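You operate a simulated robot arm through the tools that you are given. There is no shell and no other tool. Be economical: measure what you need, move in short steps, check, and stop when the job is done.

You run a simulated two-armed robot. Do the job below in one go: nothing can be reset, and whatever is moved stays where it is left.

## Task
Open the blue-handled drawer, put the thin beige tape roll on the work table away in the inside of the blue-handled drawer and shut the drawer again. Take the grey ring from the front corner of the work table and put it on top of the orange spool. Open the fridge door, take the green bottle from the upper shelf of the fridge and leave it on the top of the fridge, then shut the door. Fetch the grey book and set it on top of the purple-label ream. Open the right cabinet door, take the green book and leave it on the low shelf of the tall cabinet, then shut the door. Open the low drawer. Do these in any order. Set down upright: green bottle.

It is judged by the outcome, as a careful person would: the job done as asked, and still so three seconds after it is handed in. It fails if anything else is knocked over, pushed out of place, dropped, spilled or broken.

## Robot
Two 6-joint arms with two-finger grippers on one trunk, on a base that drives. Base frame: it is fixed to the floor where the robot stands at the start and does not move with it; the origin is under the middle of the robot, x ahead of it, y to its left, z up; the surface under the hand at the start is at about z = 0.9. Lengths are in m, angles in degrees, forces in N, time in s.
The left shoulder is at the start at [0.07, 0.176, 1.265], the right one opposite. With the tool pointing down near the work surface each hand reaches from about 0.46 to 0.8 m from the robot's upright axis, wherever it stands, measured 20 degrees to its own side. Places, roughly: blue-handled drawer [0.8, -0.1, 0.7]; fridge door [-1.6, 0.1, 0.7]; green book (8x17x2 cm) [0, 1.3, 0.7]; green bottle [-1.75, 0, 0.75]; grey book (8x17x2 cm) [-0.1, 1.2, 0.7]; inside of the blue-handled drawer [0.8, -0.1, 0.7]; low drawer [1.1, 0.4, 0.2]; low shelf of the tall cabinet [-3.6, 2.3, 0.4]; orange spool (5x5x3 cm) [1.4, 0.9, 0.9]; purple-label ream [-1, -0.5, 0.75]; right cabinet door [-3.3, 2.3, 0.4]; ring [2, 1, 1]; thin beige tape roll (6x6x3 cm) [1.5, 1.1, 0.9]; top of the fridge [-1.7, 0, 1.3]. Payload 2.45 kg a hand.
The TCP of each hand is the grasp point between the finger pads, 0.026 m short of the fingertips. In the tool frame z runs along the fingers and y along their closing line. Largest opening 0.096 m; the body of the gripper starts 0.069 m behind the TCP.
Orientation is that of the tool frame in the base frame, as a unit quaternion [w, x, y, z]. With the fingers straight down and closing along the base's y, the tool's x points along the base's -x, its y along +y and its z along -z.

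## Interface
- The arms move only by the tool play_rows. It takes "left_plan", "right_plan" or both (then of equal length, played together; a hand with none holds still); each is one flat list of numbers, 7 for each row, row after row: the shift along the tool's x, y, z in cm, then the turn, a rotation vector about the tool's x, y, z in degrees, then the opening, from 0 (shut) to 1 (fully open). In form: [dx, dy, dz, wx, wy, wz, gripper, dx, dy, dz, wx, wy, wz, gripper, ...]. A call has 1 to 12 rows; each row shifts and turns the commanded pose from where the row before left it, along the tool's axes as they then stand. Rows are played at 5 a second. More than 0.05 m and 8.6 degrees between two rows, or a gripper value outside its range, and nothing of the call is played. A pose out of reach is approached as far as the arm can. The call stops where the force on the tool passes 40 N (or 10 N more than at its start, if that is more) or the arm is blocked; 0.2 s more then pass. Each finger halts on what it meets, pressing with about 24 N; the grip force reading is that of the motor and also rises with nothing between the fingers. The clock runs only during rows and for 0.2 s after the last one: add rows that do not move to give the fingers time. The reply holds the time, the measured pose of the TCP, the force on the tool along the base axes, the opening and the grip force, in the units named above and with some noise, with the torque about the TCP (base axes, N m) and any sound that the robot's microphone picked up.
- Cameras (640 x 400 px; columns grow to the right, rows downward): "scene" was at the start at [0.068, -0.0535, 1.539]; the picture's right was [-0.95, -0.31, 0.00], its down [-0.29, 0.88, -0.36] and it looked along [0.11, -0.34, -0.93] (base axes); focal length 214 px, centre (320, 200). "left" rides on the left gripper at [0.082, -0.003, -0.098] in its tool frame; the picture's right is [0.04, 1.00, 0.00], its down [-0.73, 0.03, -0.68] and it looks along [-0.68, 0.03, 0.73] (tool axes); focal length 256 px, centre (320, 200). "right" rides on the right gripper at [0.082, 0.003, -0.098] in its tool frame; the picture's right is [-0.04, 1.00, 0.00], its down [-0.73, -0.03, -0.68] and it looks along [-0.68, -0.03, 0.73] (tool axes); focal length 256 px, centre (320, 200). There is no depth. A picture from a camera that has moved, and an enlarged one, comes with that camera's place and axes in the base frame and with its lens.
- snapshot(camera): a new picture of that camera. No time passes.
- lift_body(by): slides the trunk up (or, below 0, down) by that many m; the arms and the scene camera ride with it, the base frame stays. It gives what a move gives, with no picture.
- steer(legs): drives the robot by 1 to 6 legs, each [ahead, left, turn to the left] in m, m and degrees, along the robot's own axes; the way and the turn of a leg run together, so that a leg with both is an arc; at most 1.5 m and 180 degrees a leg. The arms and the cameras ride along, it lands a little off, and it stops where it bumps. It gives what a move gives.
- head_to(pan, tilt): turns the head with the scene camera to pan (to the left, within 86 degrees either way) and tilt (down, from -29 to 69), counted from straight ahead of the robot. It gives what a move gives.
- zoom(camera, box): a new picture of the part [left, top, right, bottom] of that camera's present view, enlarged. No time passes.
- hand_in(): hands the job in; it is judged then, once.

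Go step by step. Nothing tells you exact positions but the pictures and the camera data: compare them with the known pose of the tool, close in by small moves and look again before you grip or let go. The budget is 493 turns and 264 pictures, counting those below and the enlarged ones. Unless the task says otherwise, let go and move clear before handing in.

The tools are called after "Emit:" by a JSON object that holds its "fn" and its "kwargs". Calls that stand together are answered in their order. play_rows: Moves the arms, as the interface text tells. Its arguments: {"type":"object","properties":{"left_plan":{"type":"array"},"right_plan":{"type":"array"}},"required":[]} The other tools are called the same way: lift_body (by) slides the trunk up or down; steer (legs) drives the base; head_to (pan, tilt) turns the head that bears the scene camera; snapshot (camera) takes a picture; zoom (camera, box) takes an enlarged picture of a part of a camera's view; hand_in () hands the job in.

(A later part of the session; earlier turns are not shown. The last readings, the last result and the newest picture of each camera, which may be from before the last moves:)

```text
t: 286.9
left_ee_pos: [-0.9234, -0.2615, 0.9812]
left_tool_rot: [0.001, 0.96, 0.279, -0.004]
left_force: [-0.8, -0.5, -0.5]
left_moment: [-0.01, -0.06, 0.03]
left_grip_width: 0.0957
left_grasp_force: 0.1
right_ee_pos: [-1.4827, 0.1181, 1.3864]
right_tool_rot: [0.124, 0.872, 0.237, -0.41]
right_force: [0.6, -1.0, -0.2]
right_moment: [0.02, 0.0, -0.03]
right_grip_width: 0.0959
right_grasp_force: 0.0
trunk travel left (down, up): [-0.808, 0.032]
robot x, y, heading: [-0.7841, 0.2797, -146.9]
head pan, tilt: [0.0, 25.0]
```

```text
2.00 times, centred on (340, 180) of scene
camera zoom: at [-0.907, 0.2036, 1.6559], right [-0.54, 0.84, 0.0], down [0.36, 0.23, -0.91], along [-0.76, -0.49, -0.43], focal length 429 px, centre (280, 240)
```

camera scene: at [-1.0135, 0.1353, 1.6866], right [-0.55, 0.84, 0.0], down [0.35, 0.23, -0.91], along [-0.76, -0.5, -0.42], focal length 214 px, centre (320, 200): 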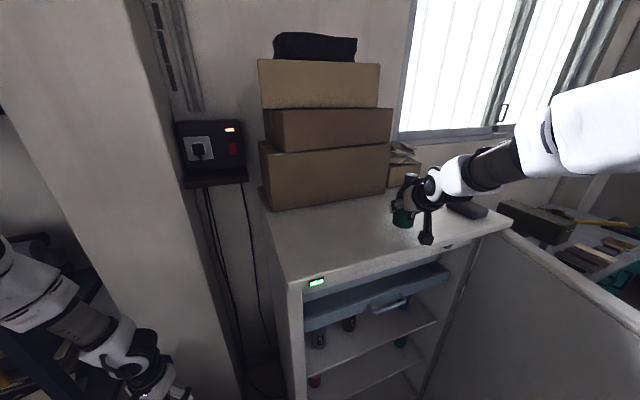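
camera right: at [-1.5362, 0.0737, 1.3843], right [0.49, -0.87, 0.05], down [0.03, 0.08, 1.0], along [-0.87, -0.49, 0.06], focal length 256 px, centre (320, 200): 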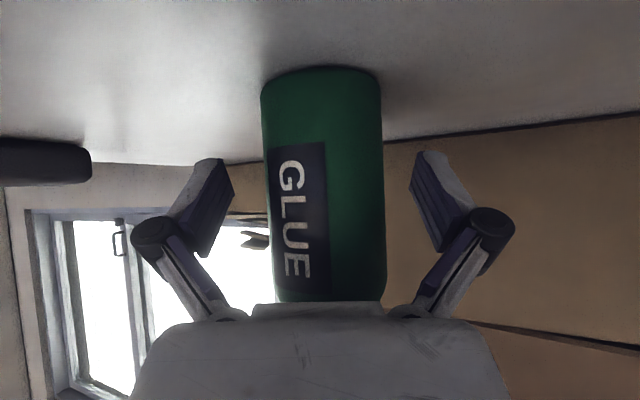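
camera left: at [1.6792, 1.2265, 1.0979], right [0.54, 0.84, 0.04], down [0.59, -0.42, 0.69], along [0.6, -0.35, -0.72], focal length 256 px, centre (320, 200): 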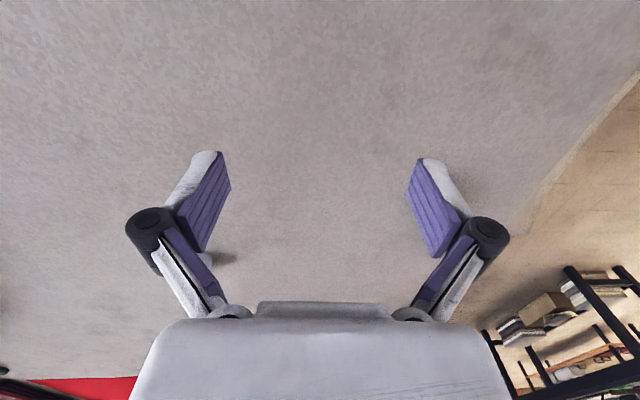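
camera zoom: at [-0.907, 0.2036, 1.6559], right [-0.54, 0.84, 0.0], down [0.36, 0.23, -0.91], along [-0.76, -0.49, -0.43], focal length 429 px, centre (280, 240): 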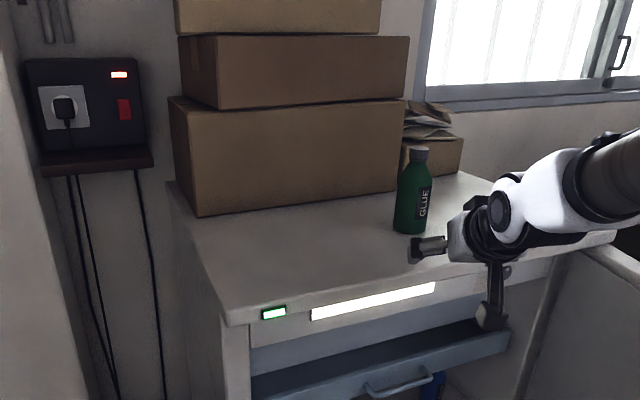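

Bottle stands upright on the fridge top. Now back away and reposition (hand above door height) to swing the door shut from outside.

Emit:
{"fn": "steer", "kwargs": {"legs": [[-0.23, 0, 0]]}}

Emit:
{"fn": "play_rows", "kwargs": {"right_plan": [1.58, 0, -1.94, 0, 0, 0, 0.5, 1.58, 0, -1.94, 0, 0, 0, 0, 1.58, 0, -1.94, 0, 0, 0, 0, 1.58, 0, -1.94, 0, 0, 0, 0]}}

Emit:
{"fn": "steer", "kwargs": {"legs": [[0, -0.34, 0]]}}

Emit:
{"fn": "head_to", "kwargs": {"pan": -25, "tilt": 35}}

Emit:
{"fn": "snapshot", "kwargs": {"camera": "scene"}}

```text
t: 288.7
left_ee_pos: [-0.7335, -0.1389, 0.981]
left_tool_rot: [0.001, 0.96, 0.279, -0.004]
left_force: [-0.3, -0.4, -0.7]
left_moment: [0.01, 0.02, 0.0]
left_grip_width: 0.0961
left_grasp_force: 0.1
right_ee_pos: [-1.2908, 0.2415, 1.3858]
right_tool_rot: [0.124, 0.872, 0.237, -0.41]
right_force: [-0.8, -0.4, -0.7]
right_moment: [0.0, 0.0, -0.02]
right_grip_width: 0.096
right_grasp_force: 0.0
trunk travel left (down, up): [-0.808, 0.032]
robot x, y, heading: [-0.5935, 0.4132, -146.8]
head pan, tilt: [0.0, 25.0]
```

```text
t: 289.7
left_ee_pos: [-0.7302, -0.1371, 0.9813]
left_tool_rot: [0.002, 0.96, 0.279, -0.005]
left_force: [-0.2, -0.9, -0.1]
left_moment: [0.01, -0.04, 0.0]
left_grip_width: 0.0958
left_grasp_force: 0.1
right_ee_pos: [-1.2187, 0.2857, 1.3862]
right_tool_rot: [0.123, 0.872, 0.236, -0.411]
right_force: [0.1, -0.2, 0.1]
right_moment: [0.0, 0.02, 0.0]
right_grip_width: 0.0
right_grasp_force: 24.1
right hand out of reach, approached as far as the arm can: row 4
trunk travel left (down, up): [-0.808, 0.032]
robot x, y, heading: [-0.5924, 0.4092, -146.9]
head pan, tilt: [0.0, 25.0]
```

```text
t: 291.9
left_ee_pos: [-0.9148, 0.1465, 0.9798]
left_tool_rot: [0.0, 0.96, 0.279, -0.006]
left_force: [-0.7, -1.3, -0.2]
left_moment: [0.01, 0.0, 0.02]
left_grip_width: 0.0959
left_grasp_force: 0.1
right_ee_pos: [-1.4034, 0.5684, 1.386]
right_tool_rot: [0.122, 0.872, 0.236, -0.41]
right_force: [0.7, -0.2, 0.1]
right_moment: [0.01, 0.01, -0.03]
right_grip_width: 0.0
right_grasp_force: 23.8
trunk travel left (down, up): [-0.808, 0.032]
robot x, y, heading: [-0.7776, 0.6951, -147.2]
head pan, tilt: [0.0, 25.0]
```

```text
t: 292.8
left_ee_pos: [-0.918, 0.1481, 0.981]
left_tool_rot: [0.002, 0.96, 0.279, -0.005]
left_force: [0.4, -0.4, -0.3]
left_moment: [-0.06, 0.03, 0.0]
left_grip_width: 0.0961
left_grasp_force: 0.0
right_ee_pos: [-1.4031, 0.5711, 1.3858]
right_tool_rot: [0.124, 0.872, 0.236, -0.41]
right_force: [0.5, -0.3, 0.3]
right_moment: [0.02, 0.02, 0.01]
right_grip_width: 0.0002
right_grasp_force: 23.9
trunk travel left (down, up): [-0.808, 0.032]
robot x, y, heading: [-0.7758, 0.6911, -147.0]
head pan, tilt: [-25.0, 35.0]
```

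```text
116 pictures are left
camera scene: at [-0.9086, 0.6533, 1.6407], right [-0.14, 0.99, 0.0], down [0.57, 0.08, -0.82], along [-0.81, -0.11, -0.57], focal length 214 px, centre (320, 200)
```

scene: 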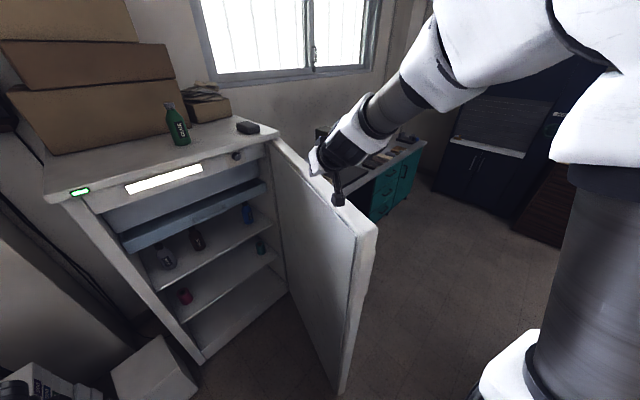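

Emit:
{"fn": "steer", "kwargs": {"legs": [[0, 0, -33]]}}

Emit:
{"fn": "lift_body", "kwargs": {"by": -0.22}}

Emit:
{"fn": "snapshot", "kwargs": {"camera": "scene"}}

```text
t: 294.8
left_ee_pos: [-1.1949, 0.3141, 0.9809]
left_tool_rot: [0.0, 1.0, -0.011, -0.005]
left_force: [0.5, 0.6, -0.1]
left_moment: [0.01, 0.01, 0.0]
left_grip_width: 0.0957
left_grasp_force: 0.0
right_ee_pos: [-1.3673, 0.9367, 1.3855]
right_tool_rot: [0.0, 0.903, -0.026, -0.429]
right_force: [-0.5, -0.9, 0.1]
right_moment: [0.02, 0.01, -0.01]
right_grip_width: 0.0002
right_grasp_force: 23.6
trunk travel left (down, up): [-0.808, 0.032]
robot x, y, heading: [-0.7795, 0.6945, 179.5]
head pan, tilt: [-25.0, 35.0]
```

```text
t: 297.1
left_ee_pos: [-1.1951, 0.3169, 0.7618]
left_tool_rot: [-0.001, 1.0, -0.01, -0.005]
left_force: [0.3, 0.3, -0.1]
left_moment: [0.02, 0.01, -0.01]
left_grip_width: 0.0959
left_grasp_force: 0.1
right_ee_pos: [-1.3671, 0.938, 1.1658]
right_tool_rot: [0.0, 0.903, -0.026, -0.429]
right_force: [0.3, -0.1, -0.7]
right_moment: [0.01, -0.03, -0.03]
right_grip_width: 0.0002
right_grasp_force: 24.0
trunk travel left (down, up): [-0.588, 0.252]
robot x, y, heading: [-0.7823, 0.6937, 179.6]
head pan, tilt: [-25.0, 35.0]
```

```text
115 pictures are left
camera scene: at [-0.9083, 0.7309, 1.4207], right [0.43, 0.9, 0.0], down [0.52, -0.25, -0.82], along [-0.74, 0.35, -0.57], focal length 214 px, centre (320, 200)
```

scene: 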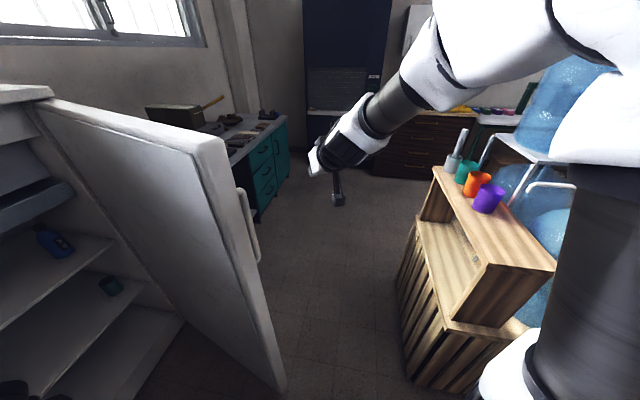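

Hand is now outside the door. Sweep left to swing it closed.

Emit:
{"fn": "steer", "kwargs": {"legs": [[0, 0, 30]]}}

Emit:
{"fn": "steer", "kwargs": {"legs": [[0, 0, 25]]}}

Emit:
{"fn": "head_to", "kwargs": {"pan": 0, "tilt": 35}}

Emit:
{"fn": "snapshot", "kwargs": {"camera": "scene"}}

```text
t: 299.0
left_ee_pos: [-0.9528, 0.1603, 0.7629]
left_tool_rot: [0.003, 0.97, 0.245, -0.007]
left_force: [0.7, 0.3, -0.1]
left_moment: [-0.04, 0.0, -0.02]
left_grip_width: 0.0959
left_grasp_force: 0.0
right_ee_pos: [-1.4074, 0.617, 1.1678]
right_tool_rot: [0.111, 0.879, 0.206, -0.416]
right_force: [17.4, 10.8, -2.2]
right_moment: [0.01, 0.14, 0.58]
right_grip_width: 0.0001
right_grasp_force: 24.3
trunk travel left (down, up): [-0.588, 0.252]
robot x, y, heading: [-0.7796, 0.6899, -151.1]
head pan, tilt: [-25.0, 35.0]
```

```text
t: 299.8
left_ee_pos: [-0.9377, 0.1573, 0.7645]
left_tool_rot: [0.001, 0.966, 0.257, -0.009]
left_force: [0.7, -0.2, -0.6]
left_moment: [-0.01, 0.02, 0.0]
left_grip_width: 0.0958
left_grasp_force: 0.1
right_ee_pos: [-1.4001, 0.6051, 1.1658]
right_tool_rot: [0.116, 0.877, 0.22, -0.411]
right_force: [18.9, 11.4, 8.9]
right_moment: [0.55, -1.41, 0.52]
right_grip_width: 0.0
right_grasp_force: 24.0
trunk travel left (down, up): [-0.588, 0.252]
robot x, y, heading: [-0.7759, 0.6932, -150.0]
head pan, tilt: [-25.0, 35.0]
stopped in leg 1: the robot was blocked; the commanded pose is now the measured one
```

```text
t: 300.7
left_ee_pos: [-0.9363, 0.1578, 0.7638]
left_tool_rot: [0.001, 0.966, 0.257, -0.008]
left_force: [0.2, -0.4, -0.9]
left_moment: [0.03, 0.0, 0.0]
left_grip_width: 0.096
left_grasp_force: 0.0
right_ee_pos: [-1.3992, 0.6026, 1.1671]
right_tool_rot: [0.115, 0.877, 0.22, -0.411]
right_force: [23.4, 14.8, 6.6]
right_moment: [0.45, -1.09, 0.57]
right_grip_width: 0.0002
right_grasp_force: 23.9
trunk travel left (down, up): [-0.588, 0.252]
robot x, y, heading: [-0.7763, 0.698, -149.6]
head pan, tilt: [0.0, 35.0]
```

```text
114 pictures are left
camera scene: at [-0.8902, 0.6265, 1.4214], right [-0.51, 0.86, 0.0], down [0.49, 0.29, -0.82], along [-0.71, -0.42, -0.57], focal length 214 px, centre (320, 200)
```

scene: 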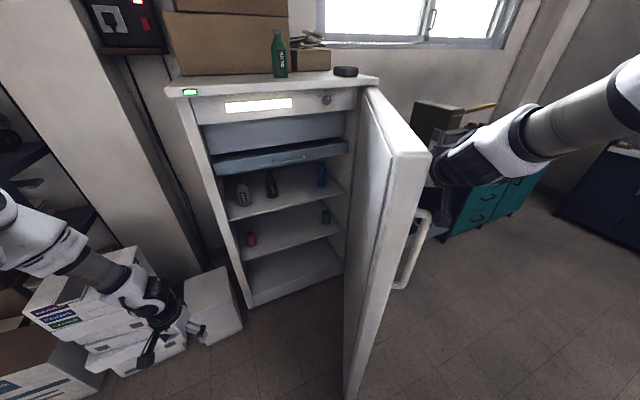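

The door moved to ~57°. I continue by translating left, which pushes nearly perpendicular to the door.

Emit:
{"fn": "steer", "kwargs": {"legs": [[0, 0.12, 0]]}}

Emit:
{"fn": "steer", "kwargs": {"legs": [[0, 0.12, 0]]}}

Emit:
{"fn": "snapshot", "kwargs": {"camera": "scene"}}

```text
t: 301.9
left_ee_pos: [-0.88, 0.0514, 0.7625]
left_tool_rot: [0.001, 0.966, 0.257, -0.006]
left_force: [-0.4, -0.4, -0.8]
left_moment: [0.03, 0.0, 0.0]
left_grip_width: 0.0961
left_grasp_force: 0.1
right_ee_pos: [-1.3451, 0.497, 1.1626]
right_tool_rot: [0.114, 0.879, 0.219, -0.409]
right_force: [0.3, -0.4, 0.3]
right_moment: [0.02, 0.01, 0.0]
right_grip_width: 0.0001
right_grasp_force: 24.0
trunk travel left (down, up): [-0.588, 0.252]
robot x, y, heading: [-0.7202, 0.5905, -150.0]
head pan, tilt: [0.0, 35.0]
```

```text
t: 303.2
left_ee_pos: [-0.8175, -0.0526, 0.7613]
left_tool_rot: [0.001, 0.966, 0.258, -0.005]
left_force: [-0.2, 0.2, 0.0]
left_moment: [0.01, 0.04, -0.01]
left_grip_width: 0.0961
left_grasp_force: 0.1
right_ee_pos: [-1.2834, 0.3916, 1.1623]
right_tool_rot: [0.115, 0.878, 0.22, -0.409]
right_force: [-0.6, 0.9, 0.3]
right_moment: [-0.03, -0.01, 0.02]
right_grip_width: 0.0
right_grasp_force: 23.7
trunk travel left (down, up): [-0.588, 0.252]
robot x, y, heading: [-0.6519, 0.4866, -149.8]
head pan, tilt: [0.0, 35.0]
```

```text
113 pictures are left
camera scene: at [-0.7753, 0.4152, 1.4206], right [-0.51, 0.86, 0.0], down [0.49, 0.29, -0.82], along [-0.71, -0.41, -0.57], focal length 214 px, centre (320, 200)
```

scene: 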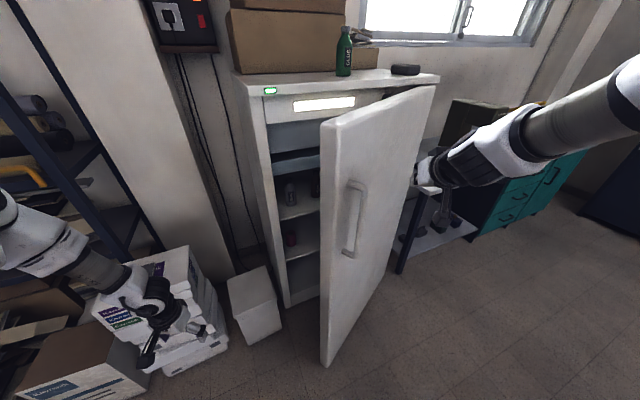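

Door swung to ~28°. Now I square up facing the fridge and push the door's outer face with the closed hand.

Emit:
{"fn": "steer", "kwargs": {"legs": [[-0.12, 0, 0], [0, 0, 24], [0, -0.16, 0]]}}

Emit:
{"fn": "head_to", "kwargs": {"pan": -10, "tilt": 35}}

Emit:
{"fn": "snapshot", "kwargs": {"camera": "scene"}}

```text
t: 306.5
left_ee_pos: [-0.5597, 0.0495, 0.763]
left_tool_rot: [0.003, 0.891, 0.455, -0.006]
left_force: [0.9, 0.0, 0.0]
left_moment: [-0.01, 0.01, -0.01]
left_grip_width: 0.096
left_grasp_force: 0.0
right_ee_pos: [-1.1624, 0.2633, 1.1633]
right_tool_rot: [0.202, 0.812, 0.405, -0.369]
right_force: [4.1, 0.7, -3.2]
right_moment: [0.02, -0.13, 0.04]
right_grip_width: 0.0
right_grasp_force: 24.2
trunk travel left (down, up): [-0.588, 0.252]
robot x, y, heading: [-0.6368, 0.6048, -125.4]
head pan, tilt: [0.0, 35.0]
stopped in leg 3: the force on the tool passed its limit at 121 N (the readings are from after the stop); the commanded pose is now the measured one
```

```text
t: 307.2
left_ee_pos: [-0.5599, 0.049, 0.762]
left_tool_rot: [0.002, 0.891, 0.454, -0.005]
left_force: [-0.3, 0.0, -0.8]
left_moment: [0.0, -0.01, 0.01]
left_grip_width: 0.0961
left_grasp_force: 0.0
right_ee_pos: [-1.1619, 0.2625, 1.1634]
right_tool_rot: [0.202, 0.812, 0.405, -0.369]
right_force: [3.2, 0.3, -0.9]
right_moment: [0.0, -0.04, 0.02]
right_grip_width: 0.0
right_grasp_force: 24.0
trunk travel left (down, up): [-0.588, 0.252]
robot x, y, heading: [-0.6352, 0.6058, -125.3]
head pan, tilt: [-10.0, 35.0]
```

```text
112 pictures are left
camera scene: at [-0.7244, 0.5028, 1.4207], right [-0.7, 0.71, 0.0], down [0.41, 0.4, -0.82], along [-0.58, -0.58, -0.57], focal length 214 px, centre (320, 200)
```

scene: 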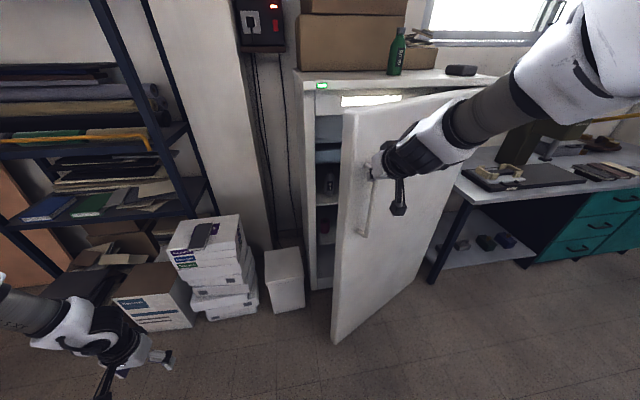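

Emit:
{"fn": "steer", "kwargs": {"legs": [[-0.1, 0, 0], [0, -0.2, 0], [0.12, 0, 0]]}}

Emit:
{"fn": "snapshot", "kwargs": {"camera": "scene"}}

```text
t: 310.4
left_ee_pos: [-0.736, 0.1464, 0.7611]
left_tool_rot: [0.004, 0.891, 0.454, -0.005]
left_force: [-0.3, -0.1, -0.3]
left_moment: [0.01, 0.01, 0.03]
left_grip_width: 0.0962
left_grasp_force: 0.1
right_ee_pos: [-1.3389, 0.3605, 1.1624]
right_tool_rot: [0.202, 0.812, 0.405, -0.369]
right_force: [0.3, 0.1, -1.3]
right_moment: [0.0, -0.01, -0.02]
right_grip_width: 0.0001
right_grasp_force: 23.9
trunk travel left (down, up): [-0.588, 0.252]
robot x, y, heading: [-0.8079, 0.7051, -125.2]
head pan, tilt: [-10.0, 35.0]
```

```text
111 pictures are left
camera scene: at [-0.9003, 0.6002, 1.4207], right [-0.7, 0.71, 0.0], down [0.41, 0.4, -0.82], along [-0.58, -0.58, -0.57], focal length 214 px, centre (320, 200)
```

scene: 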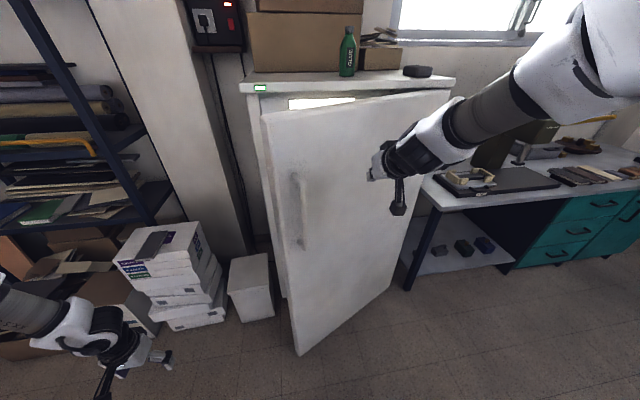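

Emit:
{"fn": "steer", "kwargs": {"legs": [[0.2, 0.03, 0]]}}

Emit:
{"fn": "steer", "kwargs": {"legs": [[0.1, 0.02, 0]]}}

Emit:
{"fn": "snapshot", "kwargs": {"camera": "scene"}}

```text
t: 312.0
left_ee_pos: [-0.8317, -0.0361, 0.7622]
left_tool_rot: [0.004, 0.892, 0.452, -0.005]
left_force: [-0.3, -1.0, -0.6]
left_moment: [-0.02, 0.0, 0.01]
left_grip_width: 0.0961
left_grasp_force: 0.0
right_ee_pos: [-1.4334, 0.1783, 1.164]
right_tool_rot: [0.201, 0.813, 0.404, -0.369]
right_force: [-0.8, -1.7, 0.4]
right_moment: [0.0, -0.03, -0.02]
right_grip_width: 0.0
right_grasp_force: 23.8
trunk travel left (down, up): [-0.588, 0.252]
robot x, y, heading: [-0.8984, 0.5237, -125.5]
head pan, tilt: [-10.0, 35.0]
```

```text
t: 313.1
left_ee_pos: [-0.8698, -0.1289, 0.7607]
left_tool_rot: [0.004, 0.891, 0.454, -0.006]
left_force: [0.5, 0.6, 0.0]
left_moment: [-0.02, -0.02, 0.01]
left_grip_width: 0.0961
left_grasp_force: 0.0
right_ee_pos: [-1.4726, 0.0837, 1.1633]
right_tool_rot: [0.201, 0.813, 0.405, -0.368]
right_force: [0.1, 0.5, -0.4]
right_moment: [0.01, 0.01, 0.0]
right_grip_width: 0.0001
right_grasp_force: 28.2
trunk travel left (down, up): [-0.588, 0.252]
robot x, y, heading: [-0.9448, 0.4292, -125.3]
head pan, tilt: [-10.0, 35.0]
```

```text
110 pictures are left
camera scene: at [-1.0346, 0.3235, 1.4205], right [-0.7, 0.71, 0.0], down [0.41, 0.4, -0.82], along [-0.58, -0.57, -0.57], focal length 214 px, centre (320, 200)
```

scene: 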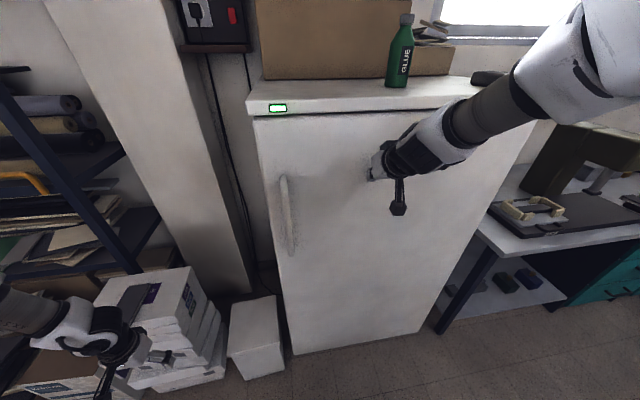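

Emit:
{"fn": "steer", "kwargs": {"legs": [[0.05, 0.0, 0]]}}

Emit:
{"fn": "zoom", "kwargs": {"camera": "scene", "box": [220, 60, 460, 210]}}

```text
t: 313.9
left_ee_pos: [-0.8773, -0.1386, 0.7644]
left_tool_rot: [0.005, 0.892, 0.452, -0.008]
left_force: [-0.1, 0.4, -0.6]
left_moment: [-0.03, 0.01, 0.02]
left_grip_width: 0.0962
left_grasp_force: 0.2
right_ee_pos: [-1.4742, 0.0819, 1.1661]
right_tool_rot: [0.201, 0.812, 0.406, -0.368]
right_force: [17.3, 21.0, 13.6]
right_moment: [-0.14, 0.04, 0.03]
right_grip_width: 0.006
right_grasp_force: 29.0
trunk travel left (down, up): [-0.588, 0.252]
robot x, y, heading: [-0.9507, 0.4159, -125.3]
head pan, tilt: [-10.0, 35.0]
stopped in leg 1: the force on the tool passed its limit at 60 N (the readings are from after the stop); the commanded pose is now the measured one
```

```text
2.67 times, centred on (340, 135) of scene
camera zoom: at [-1.0369, 0.3194, 1.4216], right [-0.7, 0.71, 0.0], down [0.41, 0.4, -0.82], along [-0.59, -0.58, -0.57], focal length 572 px, centre (267, 373)
```

zoom: 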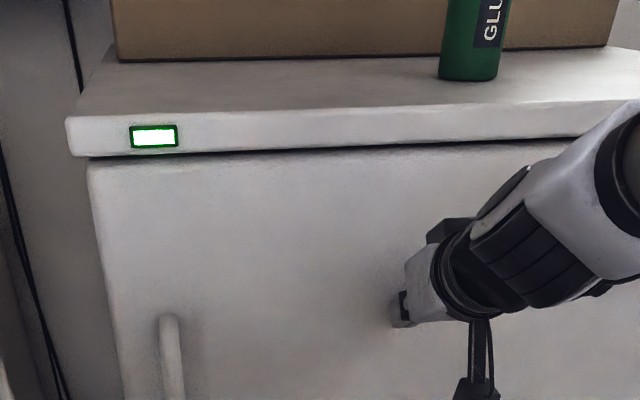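

Door is shut. Back away, straighten the hand, and verify.

Emit:
{"fn": "steer", "kwargs": {"legs": [[-0.35, 0, 0]]}}

Emit:
{"fn": "play_rows", "kwargs": {"right_plan": [0, 0, 0, 0, 8.3, 0, 1, 0, 0, 0, 0, 8.3, 0, 1, 0, 0, 0, 0, 8.3, 0, 1, 0, 0, 0, 0, 8.3, 0, 1, 0, 0, 0, 0, 8.3, 0, 1, 0, 0, 0, 0, 8.1, 0, 1]}}

Emit:
{"fn": "snapshot", "kwargs": {"camera": "scene"}}

```text
t: 316.2
left_ee_pos: [-0.6716, 0.1489, 0.7624]
left_tool_rot: [0.003, 0.891, 0.454, -0.006]
left_force: [1.3, -0.6, -1.0]
left_moment: [0.04, 0.03, 0.0]
left_grip_width: 0.0959
left_grasp_force: 0.1
right_ee_pos: [-1.2719, 0.3632, 1.1617]
right_tool_rot: [0.199, 0.813, 0.407, -0.365]
right_force: [0.3, 0.3, 0.5]
right_moment: [0.0, 0.04, -0.01]
right_grip_width: 0.0
right_grasp_force: 28.4
trunk travel left (down, up): [-0.588, 0.252]
robot x, y, heading: [-0.7488, 0.7078, -125.4]
head pan, tilt: [-10.0, 35.0]
```

```text
t: 317.6
left_ee_pos: [-0.6731, 0.1476, 0.7614]
left_tool_rot: [0.003, 0.891, 0.453, -0.005]
left_force: [-0.2, -0.6, -0.1]
left_moment: [0.01, -0.01, 0.02]
left_grip_width: 0.0957
left_grasp_force: 0.0
right_ee_pos: [-1.2738, 0.3626, 1.1596]
right_tool_rot: [0.012, 0.891, 0.454, 0.011]
right_force: [-0.5, 1.0, 0.2]
right_moment: [0.03, 0.02, -0.01]
right_grip_width: 0.0959
right_grasp_force: 0.0
trunk travel left (down, up): [-0.588, 0.252]
robot x, y, heading: [-0.7466, 0.704, -125.2]
head pan, tilt: [-10.0, 35.0]
```

```text
108 pictures are left
camera scene: at [-0.8382, 0.6006, 1.4204], right [-0.7, 0.71, 0.0], down [0.41, 0.4, -0.82], along [-0.58, -0.58, -0.57], focal length 214 px, centre (320, 200)
```

scene: 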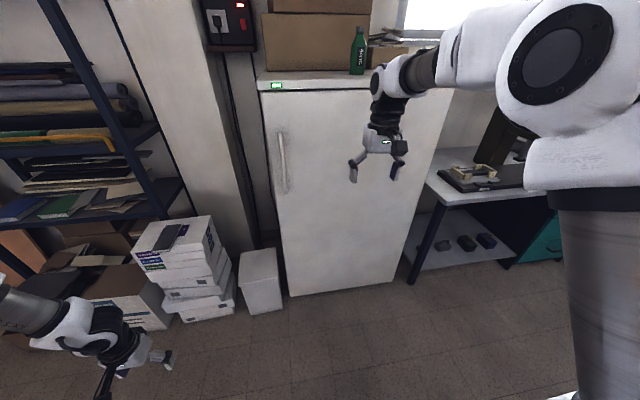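

Fridge closed, bottle on top, grey book on the ream. Next the green book: drive back to the aisle in front of the book table.

Emit:
{"fn": "lift_body", "kwargs": {"by": 0.24}}

Emit:
{"fn": "steer", "kwargs": {"legs": [[0, 0.87, 0], [0, 0, -90.5]]}}

Emit:
{"fn": "steer", "kwargs": {"legs": [[0, -0.62, 0]]}}

Emit:
{"fn": "head_to", "kwargs": {"pan": 0, "tilt": 50}}

Emit:
{"fn": "snapshot", "kwargs": {"camera": "scene"}}

Emit:
{"fn": "snapshot", "kwargs": {"camera": "right"}}

```text
t: 320.1
left_ee_pos: [-0.6735, 0.1482, 1.0018]
left_tool_rot: [0.002, 0.891, 0.453, -0.005]
left_force: [-0.4, 0.6, 1.2]
left_moment: [0.01, 0.03, 0.0]
left_grip_width: 0.096
left_grasp_force: 0.1
right_ee_pos: [-1.2732, 0.3632, 1.3994]
right_tool_rot: [0.012, 0.891, 0.454, 0.011]
right_force: [-0.6, 0.4, -0.4]
right_moment: [0.0, -0.04, 0.0]
right_grip_width: 0.0961
right_grasp_force: 0.0
trunk travel left (down, up): [-0.828, 0.012]
robot x, y, heading: [-0.7423, 0.7068, -125.2]
head pan, tilt: [-10.0, 35.0]
```

```text
t: 328.6
left_ee_pos: [-0.5831, 0.1274, 1.0014]
left_tool_rot: [-0.002, 0.951, -0.309, -0.005]
left_force: [-0.3, 0.2, -0.1]
left_moment: [0.03, 0.0, 0.01]
left_grip_width: 0.0961
left_grasp_force: 0.0
right_ee_pos: [-0.3676, 0.726, 1.4011]
right_tool_rot: [0.015, 0.951, -0.309, 0.0]
right_force: [0.0, -0.1, -0.6]
right_moment: [-0.02, -0.01, 0.0]
right_grip_width: 0.0962
right_grasp_force: 0.1
trunk travel left (down, up): [-0.828, 0.012]
robot x, y, heading: [-0.0246, 0.1988, 144.7]
head pan, tilt: [-10.0, 35.0]
```

```text
t: 332.2
left_ee_pos: [-0.217, 0.6423, 1.0016]
left_tool_rot: [-0.002, 0.951, -0.311, -0.006]
left_force: [0.0, -0.6, 0.3]
left_moment: [0.03, 0.05, 0.0]
left_grip_width: 0.0959
left_grasp_force: 0.1
right_ee_pos: [0.0017, 1.2428, 1.4007]
right_tool_rot: [0.013, 0.95, -0.312, -0.001]
right_force: [0.2, -0.5, 0.1]
right_moment: [0.04, 0.01, -0.03]
right_grip_width: 0.0958
right_grasp_force: 0.1
trunk travel left (down, up): [-0.828, 0.012]
robot x, y, heading: [0.3419, 0.7215, 144.5]
head pan, tilt: [-10.0, 35.0]
```

```text
t: 332.9
left_ee_pos: [-0.2168, 0.6457, 1.0013]
left_tool_rot: [-0.002, 0.951, -0.311, -0.006]
left_force: [-0.1, 1.0, -0.8]
left_moment: [0.01, 0.01, -0.08]
left_grip_width: 0.096
left_grasp_force: 0.0
right_ee_pos: [0.0015, 1.2441, 1.4]
right_tool_rot: [0.016, 0.951, -0.31, -0.001]
right_force: [-0.2, 0.1, -0.1]
right_moment: [-0.02, -0.01, 0.02]
right_grip_width: 0.0959
right_grasp_force: 0.1
trunk travel left (down, up): [-0.828, 0.012]
robot x, y, heading: [0.3421, 0.7174, 144.2]
head pan, tilt: [0.0, 50.0]
```

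```text
107 pictures are left
camera scene: at [0.2385, 0.789, 1.639], right [0.58, 0.81, 0.0], down [0.62, -0.45, -0.64], along [-0.52, 0.37, -0.77], focal length 214 px, centre (320, 200)
```

scene: 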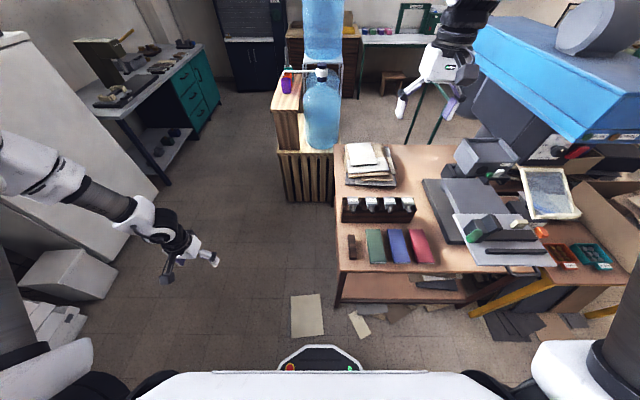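

```text
106 pictures are left
camera right: at [0.0655, 1.1958, 1.4979], right [-0.62, -0.78, 0.03], down [-0.57, 0.48, 0.67], along [-0.54, 0.4, -0.74], focal length 256 px, centre (320, 200)
```

right: 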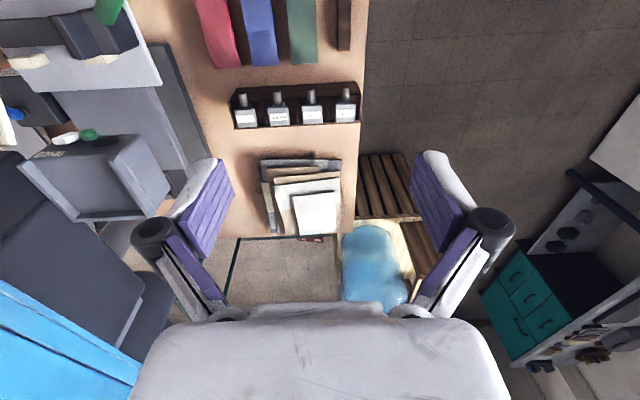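

Emit:
{"fn": "play_rows", "kwargs": {"right_plan": [-3, -1.5, 0, 1.8, 0, 0, 1, -3, -1.4, 0, 0, 0, 0, 1]}}

Emit:
{"fn": "lift_body", "kwargs": {"by": -0.4}}

Emit:
{"fn": "snapshot", "kwargs": {"camera": "right"}}

```text
t: 333.5
left_ee_pos: [-0.2182, 0.6464, 1.0019]
left_tool_rot: [0.0, 0.951, -0.31, -0.005]
left_force: [-0.2, 0.3, 0.5]
left_moment: [-0.06, -0.02, 0.01]
left_grip_width: 0.0961
left_grasp_force: 0.0
right_ee_pos: [-0.0331, 1.3052, 1.3991]
right_tool_rot: [0.001, 0.951, -0.311, 0.005]
right_force: [-0.9, 0.2, -0.4]
right_moment: [-0.04, -0.03, 0.02]
right_grip_width: 0.096
right_grasp_force: 0.1
trunk travel left (down, up): [-0.828, 0.012]
robot x, y, heading: [0.3429, 0.7177, 144.3]
head pan, tilt: [0.0, 50.0]
```

```text
t: 337.4
left_ee_pos: [-0.2165, 0.6441, 0.602]
left_tool_rot: [-0.001, 0.951, -0.31, -0.006]
left_force: [-0.5, 1.0, -0.1]
left_moment: [0.0, -0.01, 0.02]
left_grip_width: 0.096
left_grasp_force: 0.0
right_ee_pos: [-0.0295, 1.3024, 1.0]
right_tool_rot: [0.0, 0.95, -0.311, 0.004]
right_force: [-0.3, 0.1, -0.5]
right_moment: [-0.02, 0.03, 0.0]
right_grip_width: 0.0958
right_grasp_force: 0.0
trunk travel left (down, up): [-0.428, 0.412]
robot x, y, heading: [0.3432, 0.7143, 144.3]
head pan, tilt: [0.0, 50.0]
```

```text
105 pictures are left
camera right: at [0.0314, 1.2516, 1.0977], right [-0.62, -0.78, 0.0], down [-0.58, 0.46, 0.67], along [-0.53, 0.42, -0.74], focal length 256 px, centre (320, 200)
```

right: 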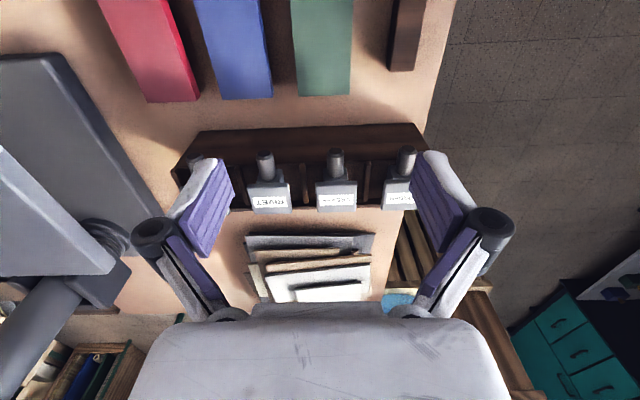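

Emit:
{"fn": "play_rows", "kwargs": {"right_plan": [1.7, 0, 0, 0, 0, 0, 1]}}

Emit:
{"fn": "lift_body", "kwargs": {"by": -0.2}}

Emit:
{"fn": "snapshot", "kwargs": {"camera": "right"}}

```text
t: 337.8
left_ee_pos: [-0.2158, 0.6443, 0.6031]
left_tool_rot: [-0.002, 0.95, -0.311, -0.007]
left_force: [-0.3, 0.2, 0.1]
left_moment: [0.01, 0.0, -0.02]
left_grip_width: 0.096
left_grasp_force: 0.1
right_ee_pos: [-0.0158, 1.2912, 1.0021]
right_tool_rot: [0.0, 0.95, -0.311, 0.003]
right_force: [0.6, -1.0, -0.6]
right_moment: [0.05, 0.0, -0.01]
right_grip_width: 0.0958
right_grasp_force: 0.1
trunk travel left (down, up): [-0.428, 0.412]
robot x, y, heading: [0.3402, 0.7137, 144.6]
head pan, tilt: [0.0, 50.0]
```

```text
t: 339.9
left_ee_pos: [-0.2155, 0.6437, 0.4023]
left_tool_rot: [-0.001, 0.951, -0.31, -0.005]
left_force: [0.4, -0.1, 0.3]
left_moment: [-0.01, -0.01, -0.01]
left_grip_width: 0.0961
left_grasp_force: 0.1
right_ee_pos: [-0.0177, 1.2919, 0.8014]
right_tool_rot: [0.0, 0.951, -0.31, 0.003]
right_force: [-0.1, 0.3, -0.2]
right_moment: [0.02, -0.01, 0.0]
right_grip_width: 0.0961
right_grasp_force: 0.0
trunk travel left (down, up): [-0.228, 0.612]
robot x, y, heading: [0.3409, 0.7132, 144.6]
head pan, tilt: [0.0, 50.0]
```

```text
104 pictures are left
camera right: at [0.0452, 1.241, 0.8977], right [-0.62, -0.78, 0.0], down [-0.58, 0.46, 0.67], along [-0.53, 0.42, -0.74], focal length 256 px, centre (320, 200)
```

right: 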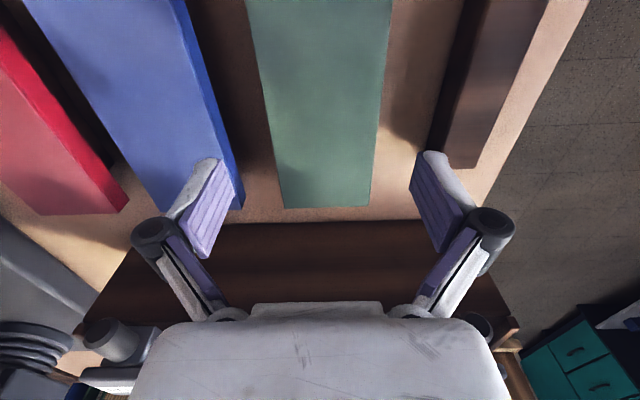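

Emit:
{"fn": "play_rows", "kwargs": {"right_plan": [0, 0.3, 2.5, 0, 0, 0, 1, 0, 0, 2.5, 0, 0, 0, 1]}}

Emit:
{"fn": "snapshot", "kwargs": {"camera": "right"}}

```text
t: 340.5
left_ee_pos: [-0.2155, 0.6439, 0.4026]
left_tool_rot: [-0.003, 0.951, -0.31, -0.005]
left_force: [-0.1, -0.8, -0.8]
left_moment: [0.0, 0.01, -0.01]
left_grip_width: 0.0958
left_grasp_force: 0.0
right_ee_pos: [-0.0192, 1.2885, 0.7496]
right_tool_rot: [0.0, 0.951, -0.31, 0.004]
right_force: [-0.3, -0.8, 0.5]
right_moment: [0.0, 0.0, 0.04]
right_grip_width: 0.0959
right_grasp_force: 0.0
trunk travel left (down, up): [-0.228, 0.612]
robot x, y, heading: [0.3433, 0.7147, 144.5]
head pan, tilt: [0.0, 50.0]
```

```text
103 pictures are left
camera right: at [0.044, 1.2377, 0.8469], right [-0.62, -0.78, 0.0], down [-0.58, 0.46, 0.67], along [-0.53, 0.42, -0.74], focal length 256 px, centre (320, 200)
```

right: 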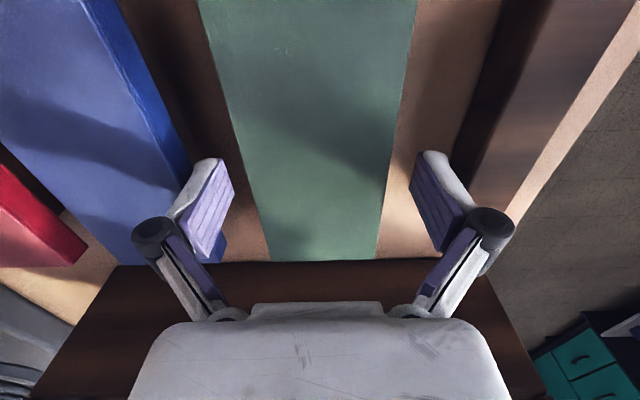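

Emit:
{"fn": "play_rows", "kwargs": {"right_plan": [0, -0.3, 1.5, 0, 0, 0, 1, 0, 0, 1.5, 0, 0, 0, 1]}}

Emit:
{"fn": "snapshot", "kwargs": {"camera": "right"}}

```text
t: 341.1
left_ee_pos: [-0.2155, 0.6447, 0.4013]
left_tool_rot: [-0.002, 0.951, -0.31, -0.006]
left_force: [0.4, -0.4, 0.5]
left_moment: [-0.01, 0.02, -0.01]
left_grip_width: 0.0959
left_grasp_force: 0.1
right_ee_pos: [-0.0162, 1.2914, 0.7196]
right_tool_rot: [0.0, 0.951, -0.31, 0.004]
right_force: [0.2, 0.5, -0.4]
right_moment: [0.01, -0.04, -0.01]
right_grip_width: 0.0961
right_grasp_force: 0.1
trunk travel left (down, up): [-0.228, 0.612]
robot x, y, heading: [0.3456, 0.7139, 144.5]
head pan, tilt: [0.0, 50.0]
```

```text
102 pictures are left
camera right: at [0.0452, 1.2413, 0.8172], right [-0.62, -0.78, 0.0], down [-0.58, 0.46, 0.67], along [-0.53, 0.42, -0.74], focal length 256 px, centre (320, 200)
```

right: 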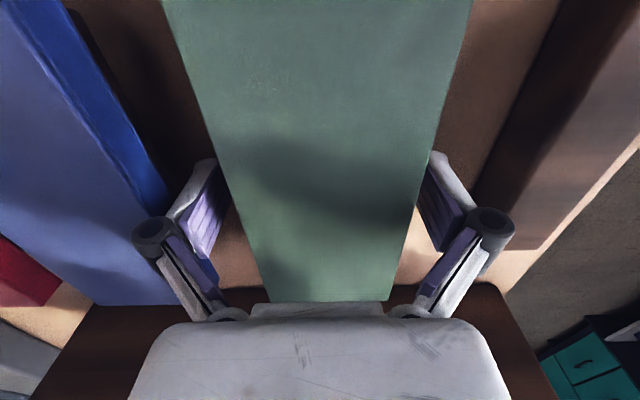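

For the cabinet shelf it's better to hold the book with the hand tilted forward. I raise the hand, tilt it 50°, and re-approach the book near its front end.

Emit:
{"fn": "play_rows", "kwargs": {"right_plan": [0, 0, -4, 0, 0, 0, 1, 0, 0, -4, 0, 0, 0, 1, 1, 0, 0, 0, -8.4, 0, 1, 0, 0, 0, 0, -8.4, 0, 1, 0, 0, 0, 0, -8.4, 0, 1, 0, 0, 0, 0, -8.4, 0, 1, 0, 0, 0, 0, -8.4, 0, 1, 0, 0, 0, 0, -8.4, 0, 1]}}

Emit:
{"fn": "snapshot", "kwargs": {"camera": "right"}}

Emit:
{"fn": "zoom", "kwargs": {"camera": "scene", "box": [300, 80, 500, 205]}}

```text
t: 342.9
left_ee_pos: [-0.2163, 0.6443, 0.4014]
left_tool_rot: [-0.002, 0.95, -0.311, -0.006]
left_force: [0.9, -0.3, 0.4]
left_moment: [0.0, -0.02, 0.02]
left_grip_width: 0.0962
left_grasp_force: 0.1
right_ee_pos: [-0.0083, 1.2861, 0.8011]
right_tool_rot: [-0.131, 0.861, -0.279, -0.403]
right_force: [0.3, 1.1, -0.1]
right_moment: [0.03, 0.0, 0.01]
right_grip_width: 0.0961
right_grasp_force: 0.1
trunk travel left (down, up): [-0.228, 0.612]
robot x, y, heading: [0.3448, 0.715, 144.5]
head pan, tilt: [0.0, 50.0]
```

```text
101 pictures are left
camera right: at [0.0915, 1.2076, 0.7998], right [-0.61, -0.79, 0.03], down [0.06, -0.01, 1.0], along [-0.79, 0.61, 0.05], focal length 256 px, centre (320, 200)
```

right: 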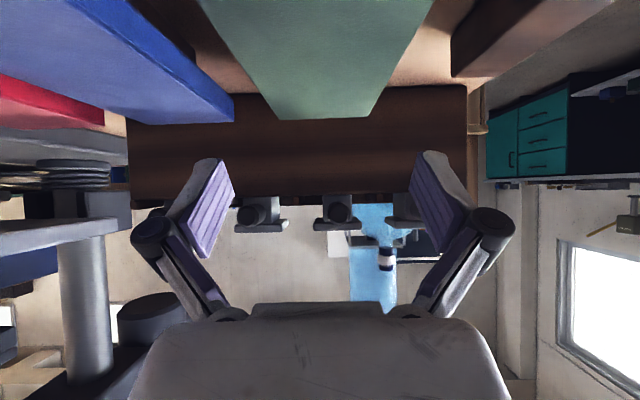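

```text
3.20 times, centred on (400, 142) of scene
camera zoom: at [0.2384, 0.7885, 1.0389], right [0.58, 0.81, 0.0], down [0.62, -0.45, -0.64], along [-0.52, 0.37, -0.77], focal length 686 px, centre (64, 384)
```

zoom: 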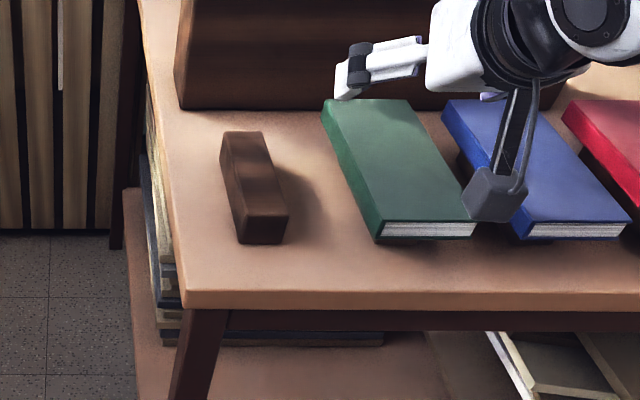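

Books rest on wooden risers, so a tilted side grip works well. Lower onto the sides of the green book.

Emit:
{"fn": "play_rows", "kwargs": {"right_plan": [1.9, 0, -2.3, 0, 0, 0, 1, 1.9, 0, 1.6, 0, 0, 0, 1, 1.9, 0, 1.6, 0, 0, 0, 1]}}

Emit:
{"fn": "snapshot", "kwargs": {"camera": "right"}}

Emit:
{"fn": "zoom", "kwargs": {"camera": "scene", "box": [300, 80, 500, 205]}}

```text
t: 343.7
left_ee_pos: [-0.2155, 0.6437, 0.403]
left_tool_rot: [-0.002, 0.951, -0.31, -0.006]
left_force: [0.2, -0.2, 0.5]
left_moment: [0.04, -0.01, 0.01]
left_grip_width: 0.0958
left_grasp_force: 0.0
right_ee_pos: [0.02, 1.2714, 0.7747]
right_tool_rot: [-0.139, 0.862, -0.284, -0.396]
right_force: [-0.3, -0.4, 0.3]
right_moment: [0.01, 0.0, -0.02]
right_grip_width: 0.0962
right_grasp_force: 0.0
right hand out of reach, approached as far as the arm can: row 2, 3
trunk travel left (down, up): [-0.228, 0.612]
robot x, y, heading: [0.3408, 0.7141, 144.3]
head pan, tilt: [0.0, 50.0]
```

```text
99 pictures are left
camera right: at [0.119, 1.1918, 0.7747], right [-0.62, -0.78, 0.02], down [0.04, -0.01, 1.0], along [-0.78, 0.62, 0.04], focal length 256 px, centre (320, 200)
```

right: 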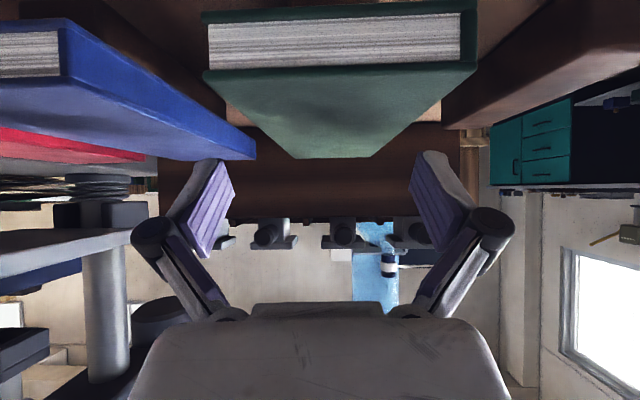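

```text
3.20 times, centred on (400, 142) of scene
camera zoom: at [0.2382, 0.7887, 1.0389], right [0.58, 0.81, 0.0], down [0.62, -0.45, -0.64], along [-0.52, 0.37, -0.77], focal length 686 px, centre (64, 384)
```

zoom: 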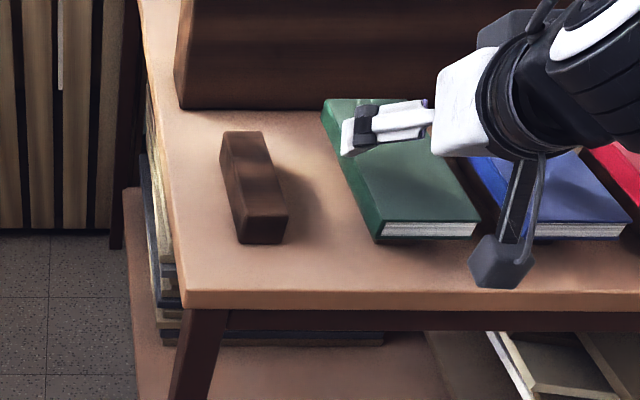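

Emit:
{"fn": "steer", "kwargs": {"legs": [[0, -0.02, 3]]}}

Emit:
{"fn": "lift_body", "kwargs": {"by": -0.03}}

Emit:
{"fn": "snapshot", "kwargs": {"camera": "right"}}

```text
t: 344.5
left_ee_pos: [-0.1989, 0.6334, 0.4024]
left_tool_rot: [-0.001, 0.958, -0.285, -0.006]
left_force: [0.4, 0.8, 0.6]
left_moment: [0.02, 0.02, -0.03]
left_grip_width: 0.096
left_grasp_force: 0.1
right_ee_pos: [0.004, 1.2714, 0.7759]
right_tool_rot: [-0.128, 0.869, -0.261, -0.401]
right_force: [0.3, -0.3, -0.3]
right_moment: [-0.01, -0.01, 0.02]
right_grip_width: 0.0959
right_grasp_force: 0.0
trunk travel left (down, up): [-0.228, 0.612]
robot x, y, heading: [0.3532, 0.731, 147.2]
head pan, tilt: [0.0, 50.0]
```

```text
t: 345.3
left_ee_pos: [-0.2003, 0.6318, 0.3713]
left_tool_rot: [-0.003, 0.958, -0.286, -0.007]
left_force: [-0.8, 0.6, 0.8]
left_moment: [0.04, -0.02, 0.01]
left_grip_width: 0.0962
left_grasp_force: 0.0
right_ee_pos: [0.004, 1.2708, 0.7449]
right_tool_rot: [-0.128, 0.869, -0.262, -0.399]
right_force: [0.2, 0.2, 0.5]
right_moment: [-0.01, 0.02, 0.0]
right_grip_width: 0.096
right_grasp_force: 0.2
trunk travel left (down, up): [-0.198, 0.642]
robot x, y, heading: [0.3528, 0.7337, 147.5]
head pan, tilt: [0.0, 50.0]
```

```text
97 pictures are left
camera right: at [0.1064, 1.1969, 0.7451], right [-0.58, -0.82, 0.02], down [0.04, -0.01, 1.0], along [-0.81, 0.58, 0.04], focal length 256 px, centre (320, 200)
```

right: 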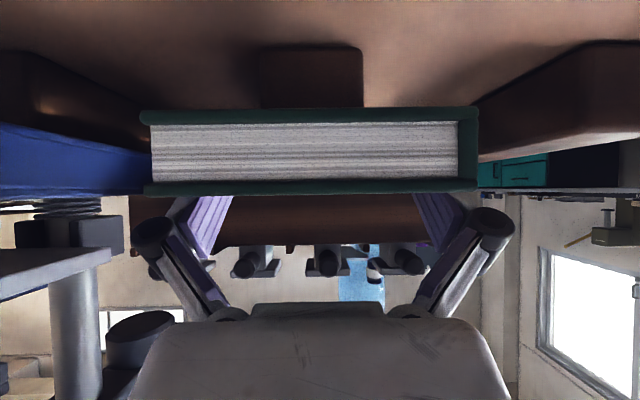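

Book mid-height ≈0.733. Lower 1.2 cm and close.

Emit:
{"fn": "lift_body", "kwargs": {"by": -0.013}}

Emit:
{"fn": "play_rows", "kwargs": {"right_plan": [0, 0, 0, 0, 0, 0, 0.8, 0, 0, 0, 0, 0, 0, 0.6, 0, 0, 0, 0, 0, 0, 0.5, 0, 0, 0, 0, 0, 0, 0.5]}}

Emit:
{"fn": "lift_body", "kwargs": {"by": 0.1}}

Emit:
{"fn": "zoom", "kwargs": {"camera": "scene", "box": [300, 80, 500, 205]}}

Emit:
{"fn": "snapshot", "kwargs": {"camera": "right"}}

```text
t: 345.9
left_ee_pos: [-0.1995, 0.6318, 0.3588]
left_tool_rot: [-0.002, 0.958, -0.286, -0.007]
left_force: [0.0, 0.0, -0.5]
left_moment: [0.01, 0.0, -0.01]
left_grip_width: 0.0957
left_grasp_force: 0.1
right_ee_pos: [0.0028, 1.2714, 0.7325]
right_tool_rot: [-0.128, 0.869, -0.262, -0.399]
right_force: [0.5, 0.4, 0.5]
right_moment: [-0.02, 0.02, 0.0]
right_grip_width: 0.096
right_grasp_force: 0.0
trunk travel left (down, up): [-0.185, 0.655]
robot x, y, heading: [0.3543, 0.7321, 147.4]
head pan, tilt: [0.0, 50.0]
```

```text
t: 346.9
left_ee_pos: [-0.2004, 0.6313, 0.3593]
left_tool_rot: [-0.002, 0.958, -0.286, -0.007]
left_force: [0.3, -0.1, 0.0]
left_moment: [-0.01, 0.02, 0.01]
left_grip_width: 0.0961
left_grasp_force: 0.0
right_ee_pos: [0.0035, 1.2701, 0.7338]
right_tool_rot: [-0.128, 0.869, -0.262, -0.4]
right_force: [0.1, 0.0, 1.8]
right_moment: [-0.09, -0.03, -0.05]
right_grip_width: 0.0696
right_grasp_force: 24.4
trunk travel left (down, up): [-0.185, 0.655]
robot x, y, heading: [0.3518, 0.7306, 147.2]
head pan, tilt: [0.0, 50.0]
```

```text
t: 348.2
left_ee_pos: [-0.1999, 0.6319, 0.4584]
left_tool_rot: [-0.002, 0.958, -0.285, -0.006]
left_force: [0.1, 0.4, -0.1]
left_moment: [0.0, -0.03, 0.0]
left_grip_width: 0.0962
left_grasp_force: 0.0
right_ee_pos: [0.0028, 1.2702, 0.8324]
right_tool_rot: [-0.128, 0.869, -0.262, -0.4]
right_force: [0.1, 0.5, -1.6]
right_moment: [0.04, -0.01, 0.0]
right_grip_width: 0.0692
right_grasp_force: 23.9
trunk travel left (down, up): [-0.285, 0.555]
robot x, y, heading: [0.3557, 0.7285, 147.4]
head pan, tilt: [0.0, 50.0]
```

```text
3.20 times, centred on (400, 142) of scene
camera zoom: at [0.2459, 0.8005, 1.0958], right [0.54, 0.84, 0.0], down [0.65, -0.41, -0.64], along [-0.54, 0.35, -0.77], focal length 686 px, centre (64, 384)
```

zoom: 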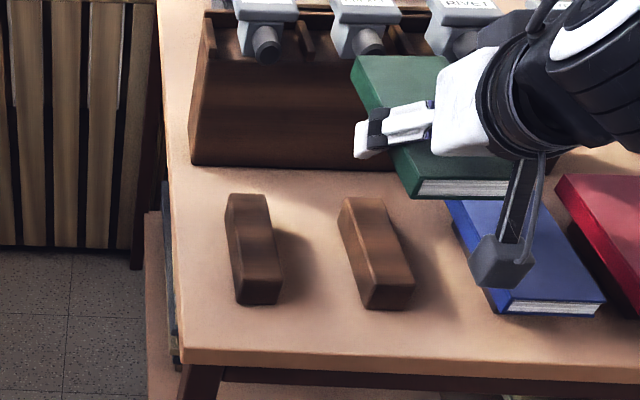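

```text
95 pictures are left
camera right: at [0.106, 1.1971, 0.8317], right [-0.58, -0.81, 0.02], down [0.04, -0.01, 1.0], along [-0.81, 0.58, 0.04], focal length 256 px, centre (320, 200)
```

right: 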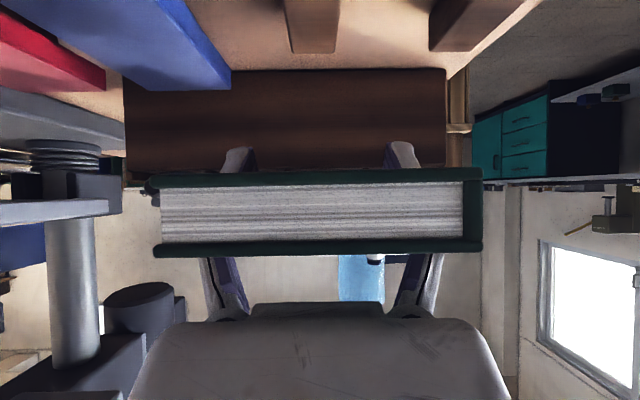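

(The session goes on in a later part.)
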